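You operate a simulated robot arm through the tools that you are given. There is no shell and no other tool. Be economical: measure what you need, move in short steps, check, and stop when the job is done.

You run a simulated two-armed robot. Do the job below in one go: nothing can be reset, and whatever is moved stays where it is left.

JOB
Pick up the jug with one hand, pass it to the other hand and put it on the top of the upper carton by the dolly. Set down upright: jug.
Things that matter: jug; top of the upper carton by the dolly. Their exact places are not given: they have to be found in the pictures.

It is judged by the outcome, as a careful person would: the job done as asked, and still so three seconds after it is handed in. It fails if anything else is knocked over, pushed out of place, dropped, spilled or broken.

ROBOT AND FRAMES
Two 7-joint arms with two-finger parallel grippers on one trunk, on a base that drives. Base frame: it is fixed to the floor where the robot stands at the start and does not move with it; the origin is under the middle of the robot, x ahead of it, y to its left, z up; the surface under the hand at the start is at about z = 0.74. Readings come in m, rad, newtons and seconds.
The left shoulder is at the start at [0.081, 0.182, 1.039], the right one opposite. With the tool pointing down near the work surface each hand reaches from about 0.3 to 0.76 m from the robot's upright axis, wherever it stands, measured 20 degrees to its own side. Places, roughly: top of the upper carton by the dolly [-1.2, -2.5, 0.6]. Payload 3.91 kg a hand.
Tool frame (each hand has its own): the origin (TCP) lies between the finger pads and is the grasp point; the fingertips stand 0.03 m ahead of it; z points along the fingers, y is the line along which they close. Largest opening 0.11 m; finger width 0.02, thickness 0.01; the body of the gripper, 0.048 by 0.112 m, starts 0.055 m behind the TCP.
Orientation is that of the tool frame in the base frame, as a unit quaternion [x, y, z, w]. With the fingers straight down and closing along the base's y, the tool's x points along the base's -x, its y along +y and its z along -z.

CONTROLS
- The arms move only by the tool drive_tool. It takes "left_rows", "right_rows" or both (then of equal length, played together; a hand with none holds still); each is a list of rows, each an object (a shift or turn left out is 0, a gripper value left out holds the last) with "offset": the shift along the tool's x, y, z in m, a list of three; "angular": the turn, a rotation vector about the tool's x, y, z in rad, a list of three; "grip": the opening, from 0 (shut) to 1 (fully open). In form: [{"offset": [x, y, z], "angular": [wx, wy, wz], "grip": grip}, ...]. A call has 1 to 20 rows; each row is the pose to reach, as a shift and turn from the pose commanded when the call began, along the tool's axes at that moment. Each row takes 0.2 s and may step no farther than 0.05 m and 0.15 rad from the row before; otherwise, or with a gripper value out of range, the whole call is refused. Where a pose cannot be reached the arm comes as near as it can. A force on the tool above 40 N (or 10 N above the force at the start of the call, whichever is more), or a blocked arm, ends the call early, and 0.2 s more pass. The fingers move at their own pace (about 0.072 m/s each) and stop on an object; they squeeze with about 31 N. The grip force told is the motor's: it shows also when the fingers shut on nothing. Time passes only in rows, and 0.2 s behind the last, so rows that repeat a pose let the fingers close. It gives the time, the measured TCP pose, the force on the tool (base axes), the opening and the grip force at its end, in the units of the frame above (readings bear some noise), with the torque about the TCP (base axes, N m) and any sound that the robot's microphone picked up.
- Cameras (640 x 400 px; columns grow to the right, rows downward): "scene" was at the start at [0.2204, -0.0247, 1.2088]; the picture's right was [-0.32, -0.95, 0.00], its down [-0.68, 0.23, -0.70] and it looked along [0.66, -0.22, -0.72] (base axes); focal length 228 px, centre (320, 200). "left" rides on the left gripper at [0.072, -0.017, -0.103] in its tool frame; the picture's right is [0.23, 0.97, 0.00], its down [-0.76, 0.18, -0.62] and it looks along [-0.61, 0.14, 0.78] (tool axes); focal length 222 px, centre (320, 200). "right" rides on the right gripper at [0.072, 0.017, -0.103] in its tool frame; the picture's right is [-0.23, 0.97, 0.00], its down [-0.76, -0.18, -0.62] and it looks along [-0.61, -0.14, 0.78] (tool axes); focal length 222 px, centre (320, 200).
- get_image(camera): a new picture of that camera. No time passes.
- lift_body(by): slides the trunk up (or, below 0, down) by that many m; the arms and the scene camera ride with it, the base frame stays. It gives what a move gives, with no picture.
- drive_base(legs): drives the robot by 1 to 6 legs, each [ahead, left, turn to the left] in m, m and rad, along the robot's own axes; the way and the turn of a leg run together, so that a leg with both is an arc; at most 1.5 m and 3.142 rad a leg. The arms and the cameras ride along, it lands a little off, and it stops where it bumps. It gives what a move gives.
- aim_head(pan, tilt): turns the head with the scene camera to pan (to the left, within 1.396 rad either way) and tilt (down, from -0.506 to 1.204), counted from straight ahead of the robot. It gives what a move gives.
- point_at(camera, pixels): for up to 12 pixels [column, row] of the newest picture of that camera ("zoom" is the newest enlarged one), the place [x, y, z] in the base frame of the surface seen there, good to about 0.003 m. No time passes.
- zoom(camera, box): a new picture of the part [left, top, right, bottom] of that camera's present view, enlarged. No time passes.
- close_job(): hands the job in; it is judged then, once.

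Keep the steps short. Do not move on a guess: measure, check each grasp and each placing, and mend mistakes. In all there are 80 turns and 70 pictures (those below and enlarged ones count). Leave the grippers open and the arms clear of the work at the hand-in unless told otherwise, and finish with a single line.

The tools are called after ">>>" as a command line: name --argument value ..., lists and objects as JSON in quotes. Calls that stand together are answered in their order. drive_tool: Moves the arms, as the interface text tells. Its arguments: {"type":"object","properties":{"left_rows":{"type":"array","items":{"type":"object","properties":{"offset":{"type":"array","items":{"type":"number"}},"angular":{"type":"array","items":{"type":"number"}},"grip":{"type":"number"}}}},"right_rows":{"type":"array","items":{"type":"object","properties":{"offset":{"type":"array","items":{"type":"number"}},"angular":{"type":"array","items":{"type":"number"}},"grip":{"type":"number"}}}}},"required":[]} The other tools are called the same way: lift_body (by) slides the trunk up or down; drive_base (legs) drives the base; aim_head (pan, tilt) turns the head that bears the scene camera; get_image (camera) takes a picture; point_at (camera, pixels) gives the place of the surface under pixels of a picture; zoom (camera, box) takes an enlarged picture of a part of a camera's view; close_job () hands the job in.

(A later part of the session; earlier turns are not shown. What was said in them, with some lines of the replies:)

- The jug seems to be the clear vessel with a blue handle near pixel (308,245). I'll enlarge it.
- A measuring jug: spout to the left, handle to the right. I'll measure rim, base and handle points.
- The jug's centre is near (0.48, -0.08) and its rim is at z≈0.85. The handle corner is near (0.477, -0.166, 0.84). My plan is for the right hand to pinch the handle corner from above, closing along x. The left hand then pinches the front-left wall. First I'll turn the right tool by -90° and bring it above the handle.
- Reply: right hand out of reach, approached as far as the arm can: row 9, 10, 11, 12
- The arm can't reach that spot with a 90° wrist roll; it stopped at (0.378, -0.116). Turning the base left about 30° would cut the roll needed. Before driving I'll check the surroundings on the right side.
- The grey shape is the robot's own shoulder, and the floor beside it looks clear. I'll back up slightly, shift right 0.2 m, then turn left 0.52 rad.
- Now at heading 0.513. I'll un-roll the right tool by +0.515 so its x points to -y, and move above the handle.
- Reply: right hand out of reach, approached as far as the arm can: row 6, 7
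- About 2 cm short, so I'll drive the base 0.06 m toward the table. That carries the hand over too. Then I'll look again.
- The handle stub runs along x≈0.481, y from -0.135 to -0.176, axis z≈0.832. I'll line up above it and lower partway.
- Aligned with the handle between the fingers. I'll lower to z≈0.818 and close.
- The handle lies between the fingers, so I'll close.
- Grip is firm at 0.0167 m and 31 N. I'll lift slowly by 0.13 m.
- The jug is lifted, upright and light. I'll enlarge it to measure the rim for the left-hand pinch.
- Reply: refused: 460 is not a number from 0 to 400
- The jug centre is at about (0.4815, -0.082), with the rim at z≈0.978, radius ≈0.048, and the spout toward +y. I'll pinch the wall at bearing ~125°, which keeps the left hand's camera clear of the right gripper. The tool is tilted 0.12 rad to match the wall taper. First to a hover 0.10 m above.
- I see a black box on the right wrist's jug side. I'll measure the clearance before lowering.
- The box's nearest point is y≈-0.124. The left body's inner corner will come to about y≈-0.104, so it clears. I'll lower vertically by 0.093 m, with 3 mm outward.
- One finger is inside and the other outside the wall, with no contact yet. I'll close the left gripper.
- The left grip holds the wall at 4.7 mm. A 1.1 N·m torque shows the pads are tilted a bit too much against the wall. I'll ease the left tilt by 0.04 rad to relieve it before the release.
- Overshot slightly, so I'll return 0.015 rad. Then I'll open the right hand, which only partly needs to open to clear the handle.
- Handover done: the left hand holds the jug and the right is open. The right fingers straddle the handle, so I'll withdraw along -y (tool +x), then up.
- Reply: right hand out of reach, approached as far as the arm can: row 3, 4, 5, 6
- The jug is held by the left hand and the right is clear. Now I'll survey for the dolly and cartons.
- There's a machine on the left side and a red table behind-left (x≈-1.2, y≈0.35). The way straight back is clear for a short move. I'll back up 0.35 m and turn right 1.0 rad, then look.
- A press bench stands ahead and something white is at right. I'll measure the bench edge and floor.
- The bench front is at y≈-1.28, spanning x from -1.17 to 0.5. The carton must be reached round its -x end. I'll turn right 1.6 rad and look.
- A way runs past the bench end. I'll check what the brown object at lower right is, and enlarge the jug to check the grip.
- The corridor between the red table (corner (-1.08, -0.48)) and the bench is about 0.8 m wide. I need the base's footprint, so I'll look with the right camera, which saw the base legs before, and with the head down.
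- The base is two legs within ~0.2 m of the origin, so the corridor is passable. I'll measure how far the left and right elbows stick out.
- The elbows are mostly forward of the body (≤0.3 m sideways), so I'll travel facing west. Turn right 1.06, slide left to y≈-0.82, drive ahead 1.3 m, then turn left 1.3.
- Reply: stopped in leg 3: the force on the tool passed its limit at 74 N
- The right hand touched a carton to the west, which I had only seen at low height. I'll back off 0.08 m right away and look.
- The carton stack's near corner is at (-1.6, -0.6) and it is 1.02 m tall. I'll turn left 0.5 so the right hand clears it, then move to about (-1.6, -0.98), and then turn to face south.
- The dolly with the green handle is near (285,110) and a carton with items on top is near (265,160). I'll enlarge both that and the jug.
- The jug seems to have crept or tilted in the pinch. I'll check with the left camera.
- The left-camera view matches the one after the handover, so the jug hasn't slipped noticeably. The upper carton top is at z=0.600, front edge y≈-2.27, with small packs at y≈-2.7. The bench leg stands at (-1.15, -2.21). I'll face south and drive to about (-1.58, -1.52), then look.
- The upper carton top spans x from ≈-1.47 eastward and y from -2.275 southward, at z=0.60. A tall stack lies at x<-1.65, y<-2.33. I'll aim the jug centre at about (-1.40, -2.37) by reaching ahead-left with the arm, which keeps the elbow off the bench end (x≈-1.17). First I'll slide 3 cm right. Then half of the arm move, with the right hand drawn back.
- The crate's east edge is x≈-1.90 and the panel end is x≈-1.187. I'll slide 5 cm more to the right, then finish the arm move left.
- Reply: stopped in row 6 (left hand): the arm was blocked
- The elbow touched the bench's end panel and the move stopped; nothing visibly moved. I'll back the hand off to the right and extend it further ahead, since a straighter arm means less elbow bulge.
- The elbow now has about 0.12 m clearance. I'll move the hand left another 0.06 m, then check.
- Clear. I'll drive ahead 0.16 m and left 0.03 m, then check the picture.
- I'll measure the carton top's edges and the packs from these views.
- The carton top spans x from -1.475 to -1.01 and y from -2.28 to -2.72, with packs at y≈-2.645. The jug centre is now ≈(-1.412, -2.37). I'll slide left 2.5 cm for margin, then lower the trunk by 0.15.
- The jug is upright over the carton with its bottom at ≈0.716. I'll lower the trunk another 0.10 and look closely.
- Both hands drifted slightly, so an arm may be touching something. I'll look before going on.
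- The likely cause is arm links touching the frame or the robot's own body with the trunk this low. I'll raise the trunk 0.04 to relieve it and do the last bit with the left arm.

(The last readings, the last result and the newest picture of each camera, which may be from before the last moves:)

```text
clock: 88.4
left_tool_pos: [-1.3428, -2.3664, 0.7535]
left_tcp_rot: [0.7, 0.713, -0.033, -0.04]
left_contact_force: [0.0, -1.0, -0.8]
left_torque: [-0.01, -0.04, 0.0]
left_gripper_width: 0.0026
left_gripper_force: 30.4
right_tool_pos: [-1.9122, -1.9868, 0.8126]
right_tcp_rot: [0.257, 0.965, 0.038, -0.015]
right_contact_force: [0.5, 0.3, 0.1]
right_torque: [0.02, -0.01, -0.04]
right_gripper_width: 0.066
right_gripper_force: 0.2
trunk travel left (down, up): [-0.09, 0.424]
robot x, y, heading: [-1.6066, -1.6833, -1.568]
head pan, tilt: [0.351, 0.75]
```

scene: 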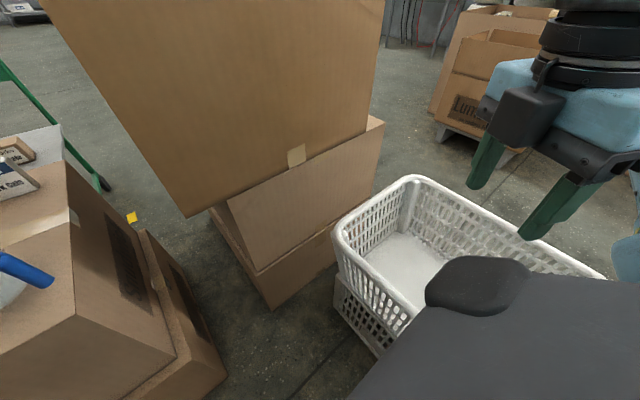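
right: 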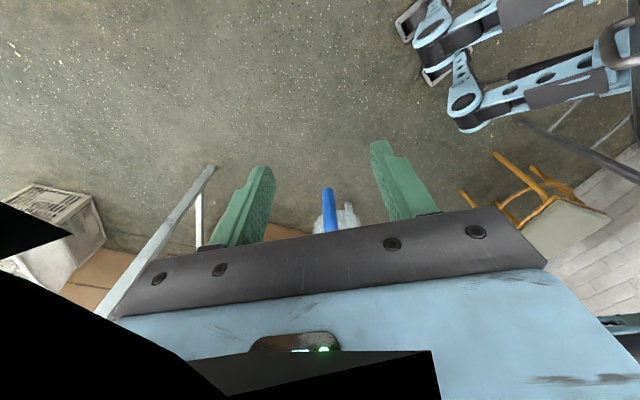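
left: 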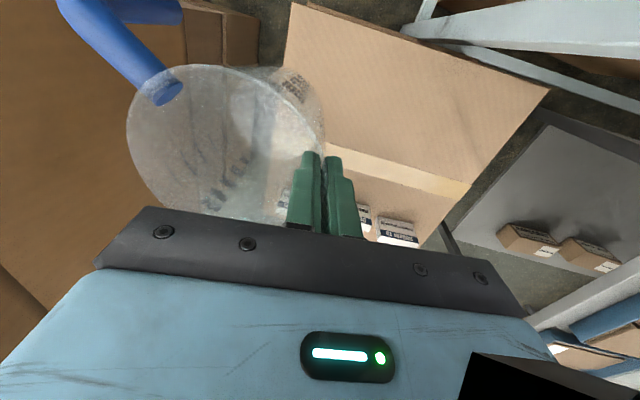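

Left is back to normal. I'll lower by arm 0.046 m, in small steps.

>>> drive_tool --left_rows '[{"offset": [0, 0.0015, 0.015]}, {"offset": [0, 0.003, 0.03]}, {"offset": [0, 0.004, 0.039]}, {"offset": [-0.0005, 0.005, 0.046]}, {"offset": [-0.0005, 0.005, 0.046]}]'

>>> get_image --camera "scene"

```text
clock: 89.6
left_tool_pos: [-1.3397, -2.3671, 0.7068]
left_tcp_rot: [0.699, 0.713, -0.033, -0.041]
left_contact_force: [-0.2, -0.5, -1.4]
left_torque: [0.0, -0.11, 0.01]
left_gripper_width: 0.0028
left_gripper_force: 31.0
right_tool_pos: [-1.9105, -1.9863, 0.8136]
right_tcp_rot: [0.257, 0.966, 0.038, -0.015]
right_contact_force: [-0.4, 0.7, 0.1]
right_torque: [0.02, -0.01, 0.0]
right_gripper_width: 0.0658
right_gripper_force: 0.1
trunk travel left (down, up): [-0.09, 0.424]
robot x, y, heading: [-1.6015, -1.686, -1.569]
head pan, tilt: [0.351, 0.75]
```

```text
11 pictures are left
```

scene: 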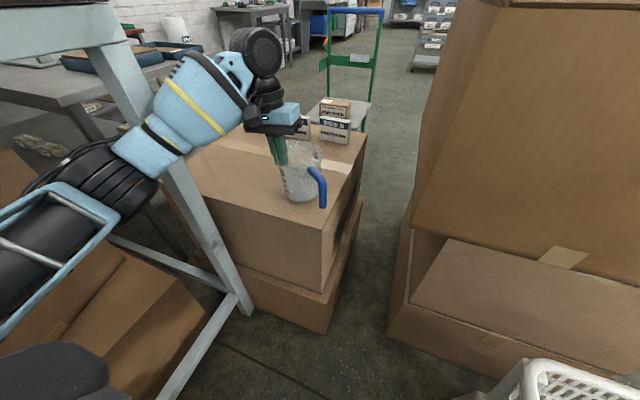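

Not yet touching (force -1.4 N, the jug's weight). I'll lower in 3 mm steps and watch the force.

>>> drive_tool --left_rows '[{"offset": [0, 0.0003, 0.003]}, {"offset": [0, 0.0006, 0.006]}, {"offset": [0, 0.0009, 0.009]}, {"offset": [0, 0.0009, 0.009]}]'

>>> zoom --camera "scene" --box '[230, 110, 370, 220]'

```text
clock: 90.6
left_tool_pos: [-1.3419, -2.368, 0.6978]
left_tcp_rot: [0.7, 0.712, -0.034, -0.041]
left_contact_force: [0.2, 0.4, -0.9]
left_torque: [-0.03, -0.09, 0.01]
left_gripper_width: 0.0024
left_gripper_force: 31.1
right_tool_pos: [-1.9106, -1.9877, 0.8148]
right_tcp_rot: [0.257, 0.966, 0.039, -0.016]
right_contact_force: [-0.9, -0.5, 0.4]
right_torque: [0.01, 0.01, 0.0]
right_gripper_width: 0.0658
right_gripper_force: 0.0
trunk travel left (down, up): [-0.09, 0.424]
robot x, y, heading: [-1.606, -1.6838, -1.57]
head pan, tilt: [0.351, 0.75]
```

```text
3.64 times, centred on (300, 165) of scene
```

zoom: 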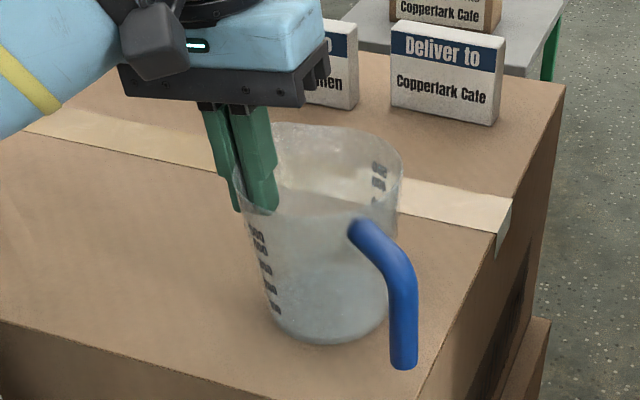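

>>> drive_tool --left_rows '[{"offset": [0, 0.0002, 0.002]}, {"offset": [0, 0.0004, 0.004]}, {"offset": [0, 0.0004, 0.004]}]'

```text
clock: 91.4
left_tool_pos: [-1.3413, -2.3667, 0.6944]
left_tcp_rot: [0.699, 0.713, -0.035, -0.039]
left_contact_force: [1.3, -1.5, 10.4]
left_torque: [0.02, -0.15, -0.04]
left_gripper_width: 0.0027
left_gripper_force: 30.7
right_tool_pos: [-1.9118, -1.9864, 0.813]
right_tcp_rot: [0.257, 0.966, 0.038, -0.016]
right_contact_force: [-1.0, -0.9, -0.5]
right_torque: [0.0, 0.01, 0.02]
right_gripper_width: 0.0661
right_gripper_force: 0.1
trunk travel left (down, up): [-0.09, 0.424]
robot x, y, heading: [-1.604, -1.6874, -1.573]
head pan, tilt: [0.351, 0.75]
```

The jug is in contact (+10 N). I'll ease up 1.5 mm and open slowly.

>>> drive_tool --left_rows '[{"offset": [0, -0.0001, -0.0015]}, {"offset": [0, -0.0001, -0.0015], "grip": 0.08}, {"offset": [0, -0.0001, -0.0015], "grip": 0.16}, {"offset": [0, -0.0001, -0.0015], "grip": 0.3}, {"offset": [0, -0.0001, -0.0015], "grip": 0.4}, {"offset": [0, -0.0001, -0.0015], "grip": 0.4}]'

>>> zoom --camera "scene" --box '[230, 110, 370, 220]'

>>> get_image --camera "left"

```text
clock: 92.8
left_tool_pos: [-1.3415, -2.3683, 0.6953]
left_tcp_rot: [0.699, 0.713, -0.033, -0.042]
left_contact_force: [0.3, -0.5, 0.3]
left_torque: [0.03, -0.01, 0.0]
left_gripper_width: 0.0438
left_gripper_force: 0.0
right_tool_pos: [-1.9106, -1.9873, 0.8134]
right_tcp_rot: [0.256, 0.966, 0.039, -0.016]
right_contact_force: [0.6, 0.1, -0.5]
right_torque: [0.03, 0.0, 0.02]
right_gripper_width: 0.0661
right_gripper_force: 0.1
trunk travel left (down, up): [-0.09, 0.424]
robot x, y, heading: [-1.6053, -1.6863, -1.573]
head pan, tilt: [0.351, 0.75]
```

```text
3.64 times, centred on (300, 165) of scene
```

zoom: 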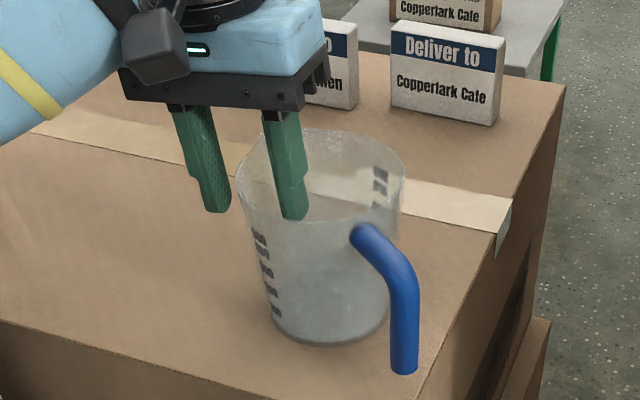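

```text
8 pictures are left
```

left: 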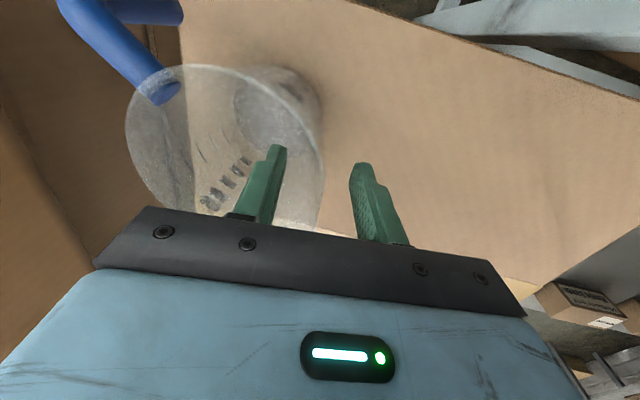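

The jug stands free on the carton. I'll raise the trunk straight up 0.2 m, back along the same path.

>>> lift_body --by 0.2

>>> get_image --camera "scene"

```text
clock: 95.0
left_tool_pos: [-1.3403, -2.3671, 0.8931]
left_tcp_rot: [0.699, 0.714, -0.033, -0.042]
left_contact_force: [-1.0, 0.3, -0.4]
left_torque: [0.04, 0.01, 0.0]
left_gripper_width: 0.044
left_gripper_force: 0.0
right_tool_pos: [-1.911, -1.9862, 1.0134]
right_tcp_rot: [0.256, 0.966, 0.038, -0.017]
right_contact_force: [0.4, 1.0, -0.8]
right_torque: [-0.01, 0.0, 0.0]
right_gripper_width: 0.0662
right_gripper_force: 0.1
trunk travel left (down, up): [-0.29, 0.224]
robot x, y, heading: [-1.6052, -1.6831, -1.57]
head pan, tilt: [0.351, 0.75]
```

```text
7 pictures are left
```

scene: 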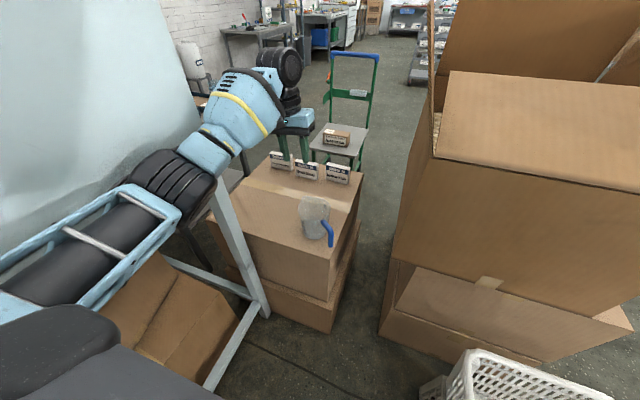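

Jug stands clear. I'll back the robot off the way it came and open both grippers.

>>> drive_base --legs '[[0, -0.04, 0], [-0.25, 0, 0]]'

>>> drive_tool --left_rows '[{"grip": 1}, {"grip": 1}, {"grip": 1}]' --right_rows '[{"grip": 1}, {"grip": 1}, {"grip": 1}]'

>>> zoom --camera "scene" --box '[200, 100, 420, 300]'

```text
clock: 96.0
left_tool_pos: [-1.3715, -2.3656, 0.8952]
left_tcp_rot: [0.701, 0.711, -0.035, -0.04]
left_contact_force: [0.7, 0.0, -0.5]
left_torque: [-0.04, -0.03, -0.03]
left_gripper_width: 0.0439
left_gripper_force: 0.1
right_tool_pos: [-1.9372, -1.9813, 1.0145]
right_tcp_rot: [0.26, 0.965, 0.039, -0.017]
right_contact_force: [0.2, -0.3, 0.0]
right_torque: [-0.02, 0.02, 0.01]
right_gripper_width: 0.0657
right_gripper_force: 0.1
trunk travel left (down, up): [-0.29, 0.224]
robot x, y, heading: [-1.6286, -1.6806, -1.57]
head pan, tilt: [0.351, 0.75]
stopped in leg 1: the robot was blocked; the commanded pose is now the measured one
```

```text
clock: 96.8
left_tool_pos: [-1.3721, -2.3652, 0.8964]
left_tcp_rot: [0.701, 0.711, -0.034, -0.04]
left_contact_force: [-0.4, 0.6, 0.2]
left_torque: [-0.01, -0.02, 0.03]
left_gripper_width: 0.1102
left_gripper_force: 0.2
right_tool_pos: [-1.9373, -1.9819, 1.0141]
right_tcp_rot: [0.259, 0.965, 0.039, -0.016]
right_contact_force: [0.1, 0.0, -1.3]
right_torque: [-0.01, 0.0, 0.02]
right_gripper_width: 0.1102
right_gripper_force: 0.1
trunk travel left (down, up): [-0.29, 0.224]
robot x, y, heading: [-1.6316, -1.6803, -1.583]
head pan, tilt: [0.351, 0.75]
```

```text
2.00 times, centred on (310, 200) of scene
```

zoom: 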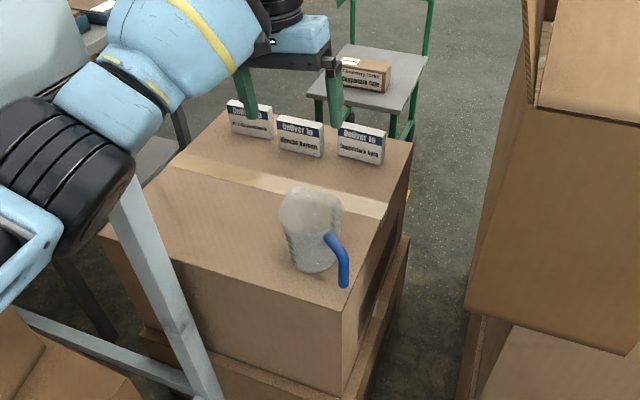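

Sliding right was blocked. I'll check the right side before moving.

>>> aim_head --pan -1.2 --tilt 0.9

>>> get_image --camera "scene"

```text
clock: 98.5
left_tool_pos: [-1.3719, -2.365, 0.895]
left_tcp_rot: [0.701, 0.711, -0.034, -0.041]
left_contact_force: [0.2, -0.7, -0.5]
left_torque: [-0.04, -0.02, 0.02]
left_gripper_width: 0.11
left_gripper_force: 0.1
right_tool_pos: [-1.9376, -1.9811, 1.0126]
right_tcp_rot: [0.26, 0.965, 0.038, -0.017]
right_contact_force: [-1.2, -0.3, 0.0]
right_torque: [-0.02, 0.0, 0.02]
right_gripper_width: 0.1098
right_gripper_force: 0.1
trunk travel left (down, up): [-0.29, 0.224]
robot x, y, heading: [-1.6291, -1.6804, -1.576]
head pan, tilt: [-1.201, 0.901]
```

```text
5 pictures are left
```

scene: 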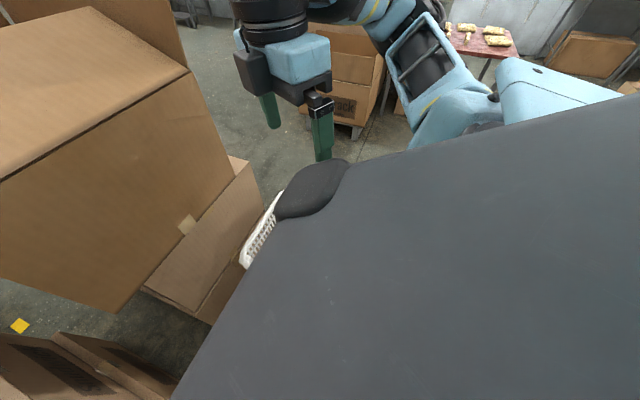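

Probably the base touched the crate's edge. I'll move left 1 cm away from it and then straight back.

>>> point_at --camera "scene" --pixels '[[242, 262], [275, 200], [262, 225]]'

>>> drive_base --legs '[[0, 0.012, 0], [-0.3, 0, 0]]'

>>> aim_head --pan 0.0 --tilt 0.75

>>> get_image --camera "scene"

```text
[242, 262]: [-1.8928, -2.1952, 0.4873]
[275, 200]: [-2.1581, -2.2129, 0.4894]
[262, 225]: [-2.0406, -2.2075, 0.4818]
```

```text
clock: 100.9
left_tool_pos: [-1.3577, -2.0668, 0.8954]
left_tcp_rot: [0.702, 0.711, -0.035, -0.04]
left_contact_force: [-0.2, -1.3, 0.5]
left_torque: [-0.02, 0.02, 0.01]
left_gripper_width: 0.1099
left_gripper_force: 0.1
right_tool_pos: [-1.9236, -1.6833, 1.0135]
right_tcp_rot: [0.259, 0.965, 0.039, -0.017]
right_contact_force: [0.2, -1.1, 0.0]
right_torque: [-0.03, 0.01, 0.0]
right_gripper_width: 0.11
right_gripper_force: 0.0
trunk travel left (down, up): [-0.29, 0.224]
robot x, y, heading: [-1.6181, -1.3783, -1.577]
head pan, tilt: [-1.201, 0.901]
```

```text
clock: 102.3
left_tool_pos: [-1.3569, -2.0672, 0.895]
left_tcp_rot: [0.702, 0.711, -0.033, -0.04]
left_contact_force: [-0.6, -0.7, 0.4]
left_torque: [-0.02, 0.0, 0.0]
left_gripper_width: 0.1102
left_gripper_force: 0.1
right_tool_pos: [-1.9239, -1.6858, 1.0126]
right_tcp_rot: [0.259, 0.965, 0.04, -0.016]
right_contact_force: [-0.2, -0.2, 0.4]
right_torque: [0.0, -0.02, 0.0]
right_gripper_width: 0.11
right_gripper_force: 0.0
trunk travel left (down, up): [-0.29, 0.224]
robot x, y, heading: [-1.6198, -1.3838, -1.573]
head pan, tilt: [0.0, 0.75]
```

```text
4 pictures are left
```

scene: 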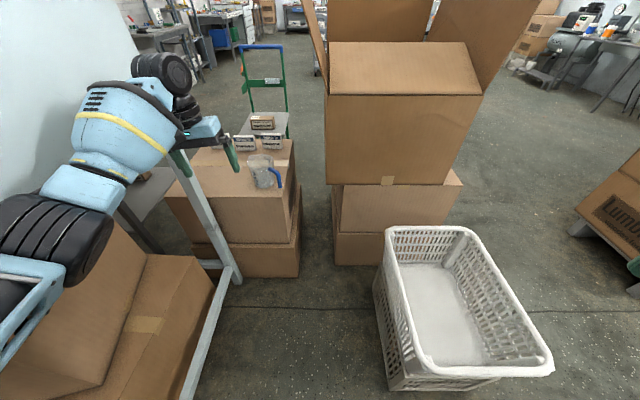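

The crate is unmoved (corner still (-1.89, -2.195)) and the jug stands. One last close look.

>>> zoom --camera "scene" --box '[180, 110, 320, 220]'

```text
3.64 times, centred on (250, 165) of scene
```

zoom: 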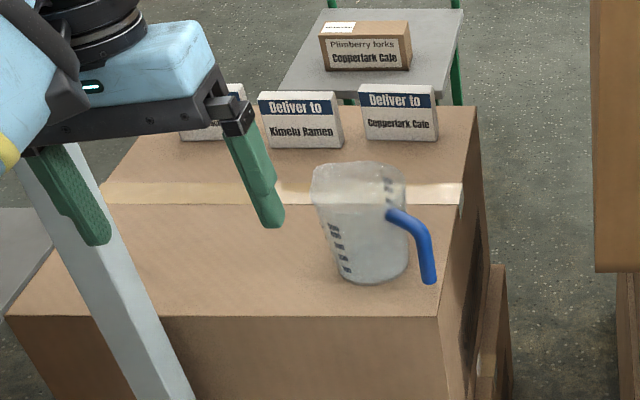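

The jug is upright on the carton top, the packs are undisturbed, the grippers are open and the arms are clear. Handing in.

>>> close_job

```text
The job is handed in.
```

The jug was picked up with the right hand, passed to the left, and now stands upright on the upper carton by the dolly; on the way the right hand bumped the tall open carton by the red table (74 N peak, possible shift not ruled out) and the left elbow touched the bench's end panel, with nothing seen knocked over.
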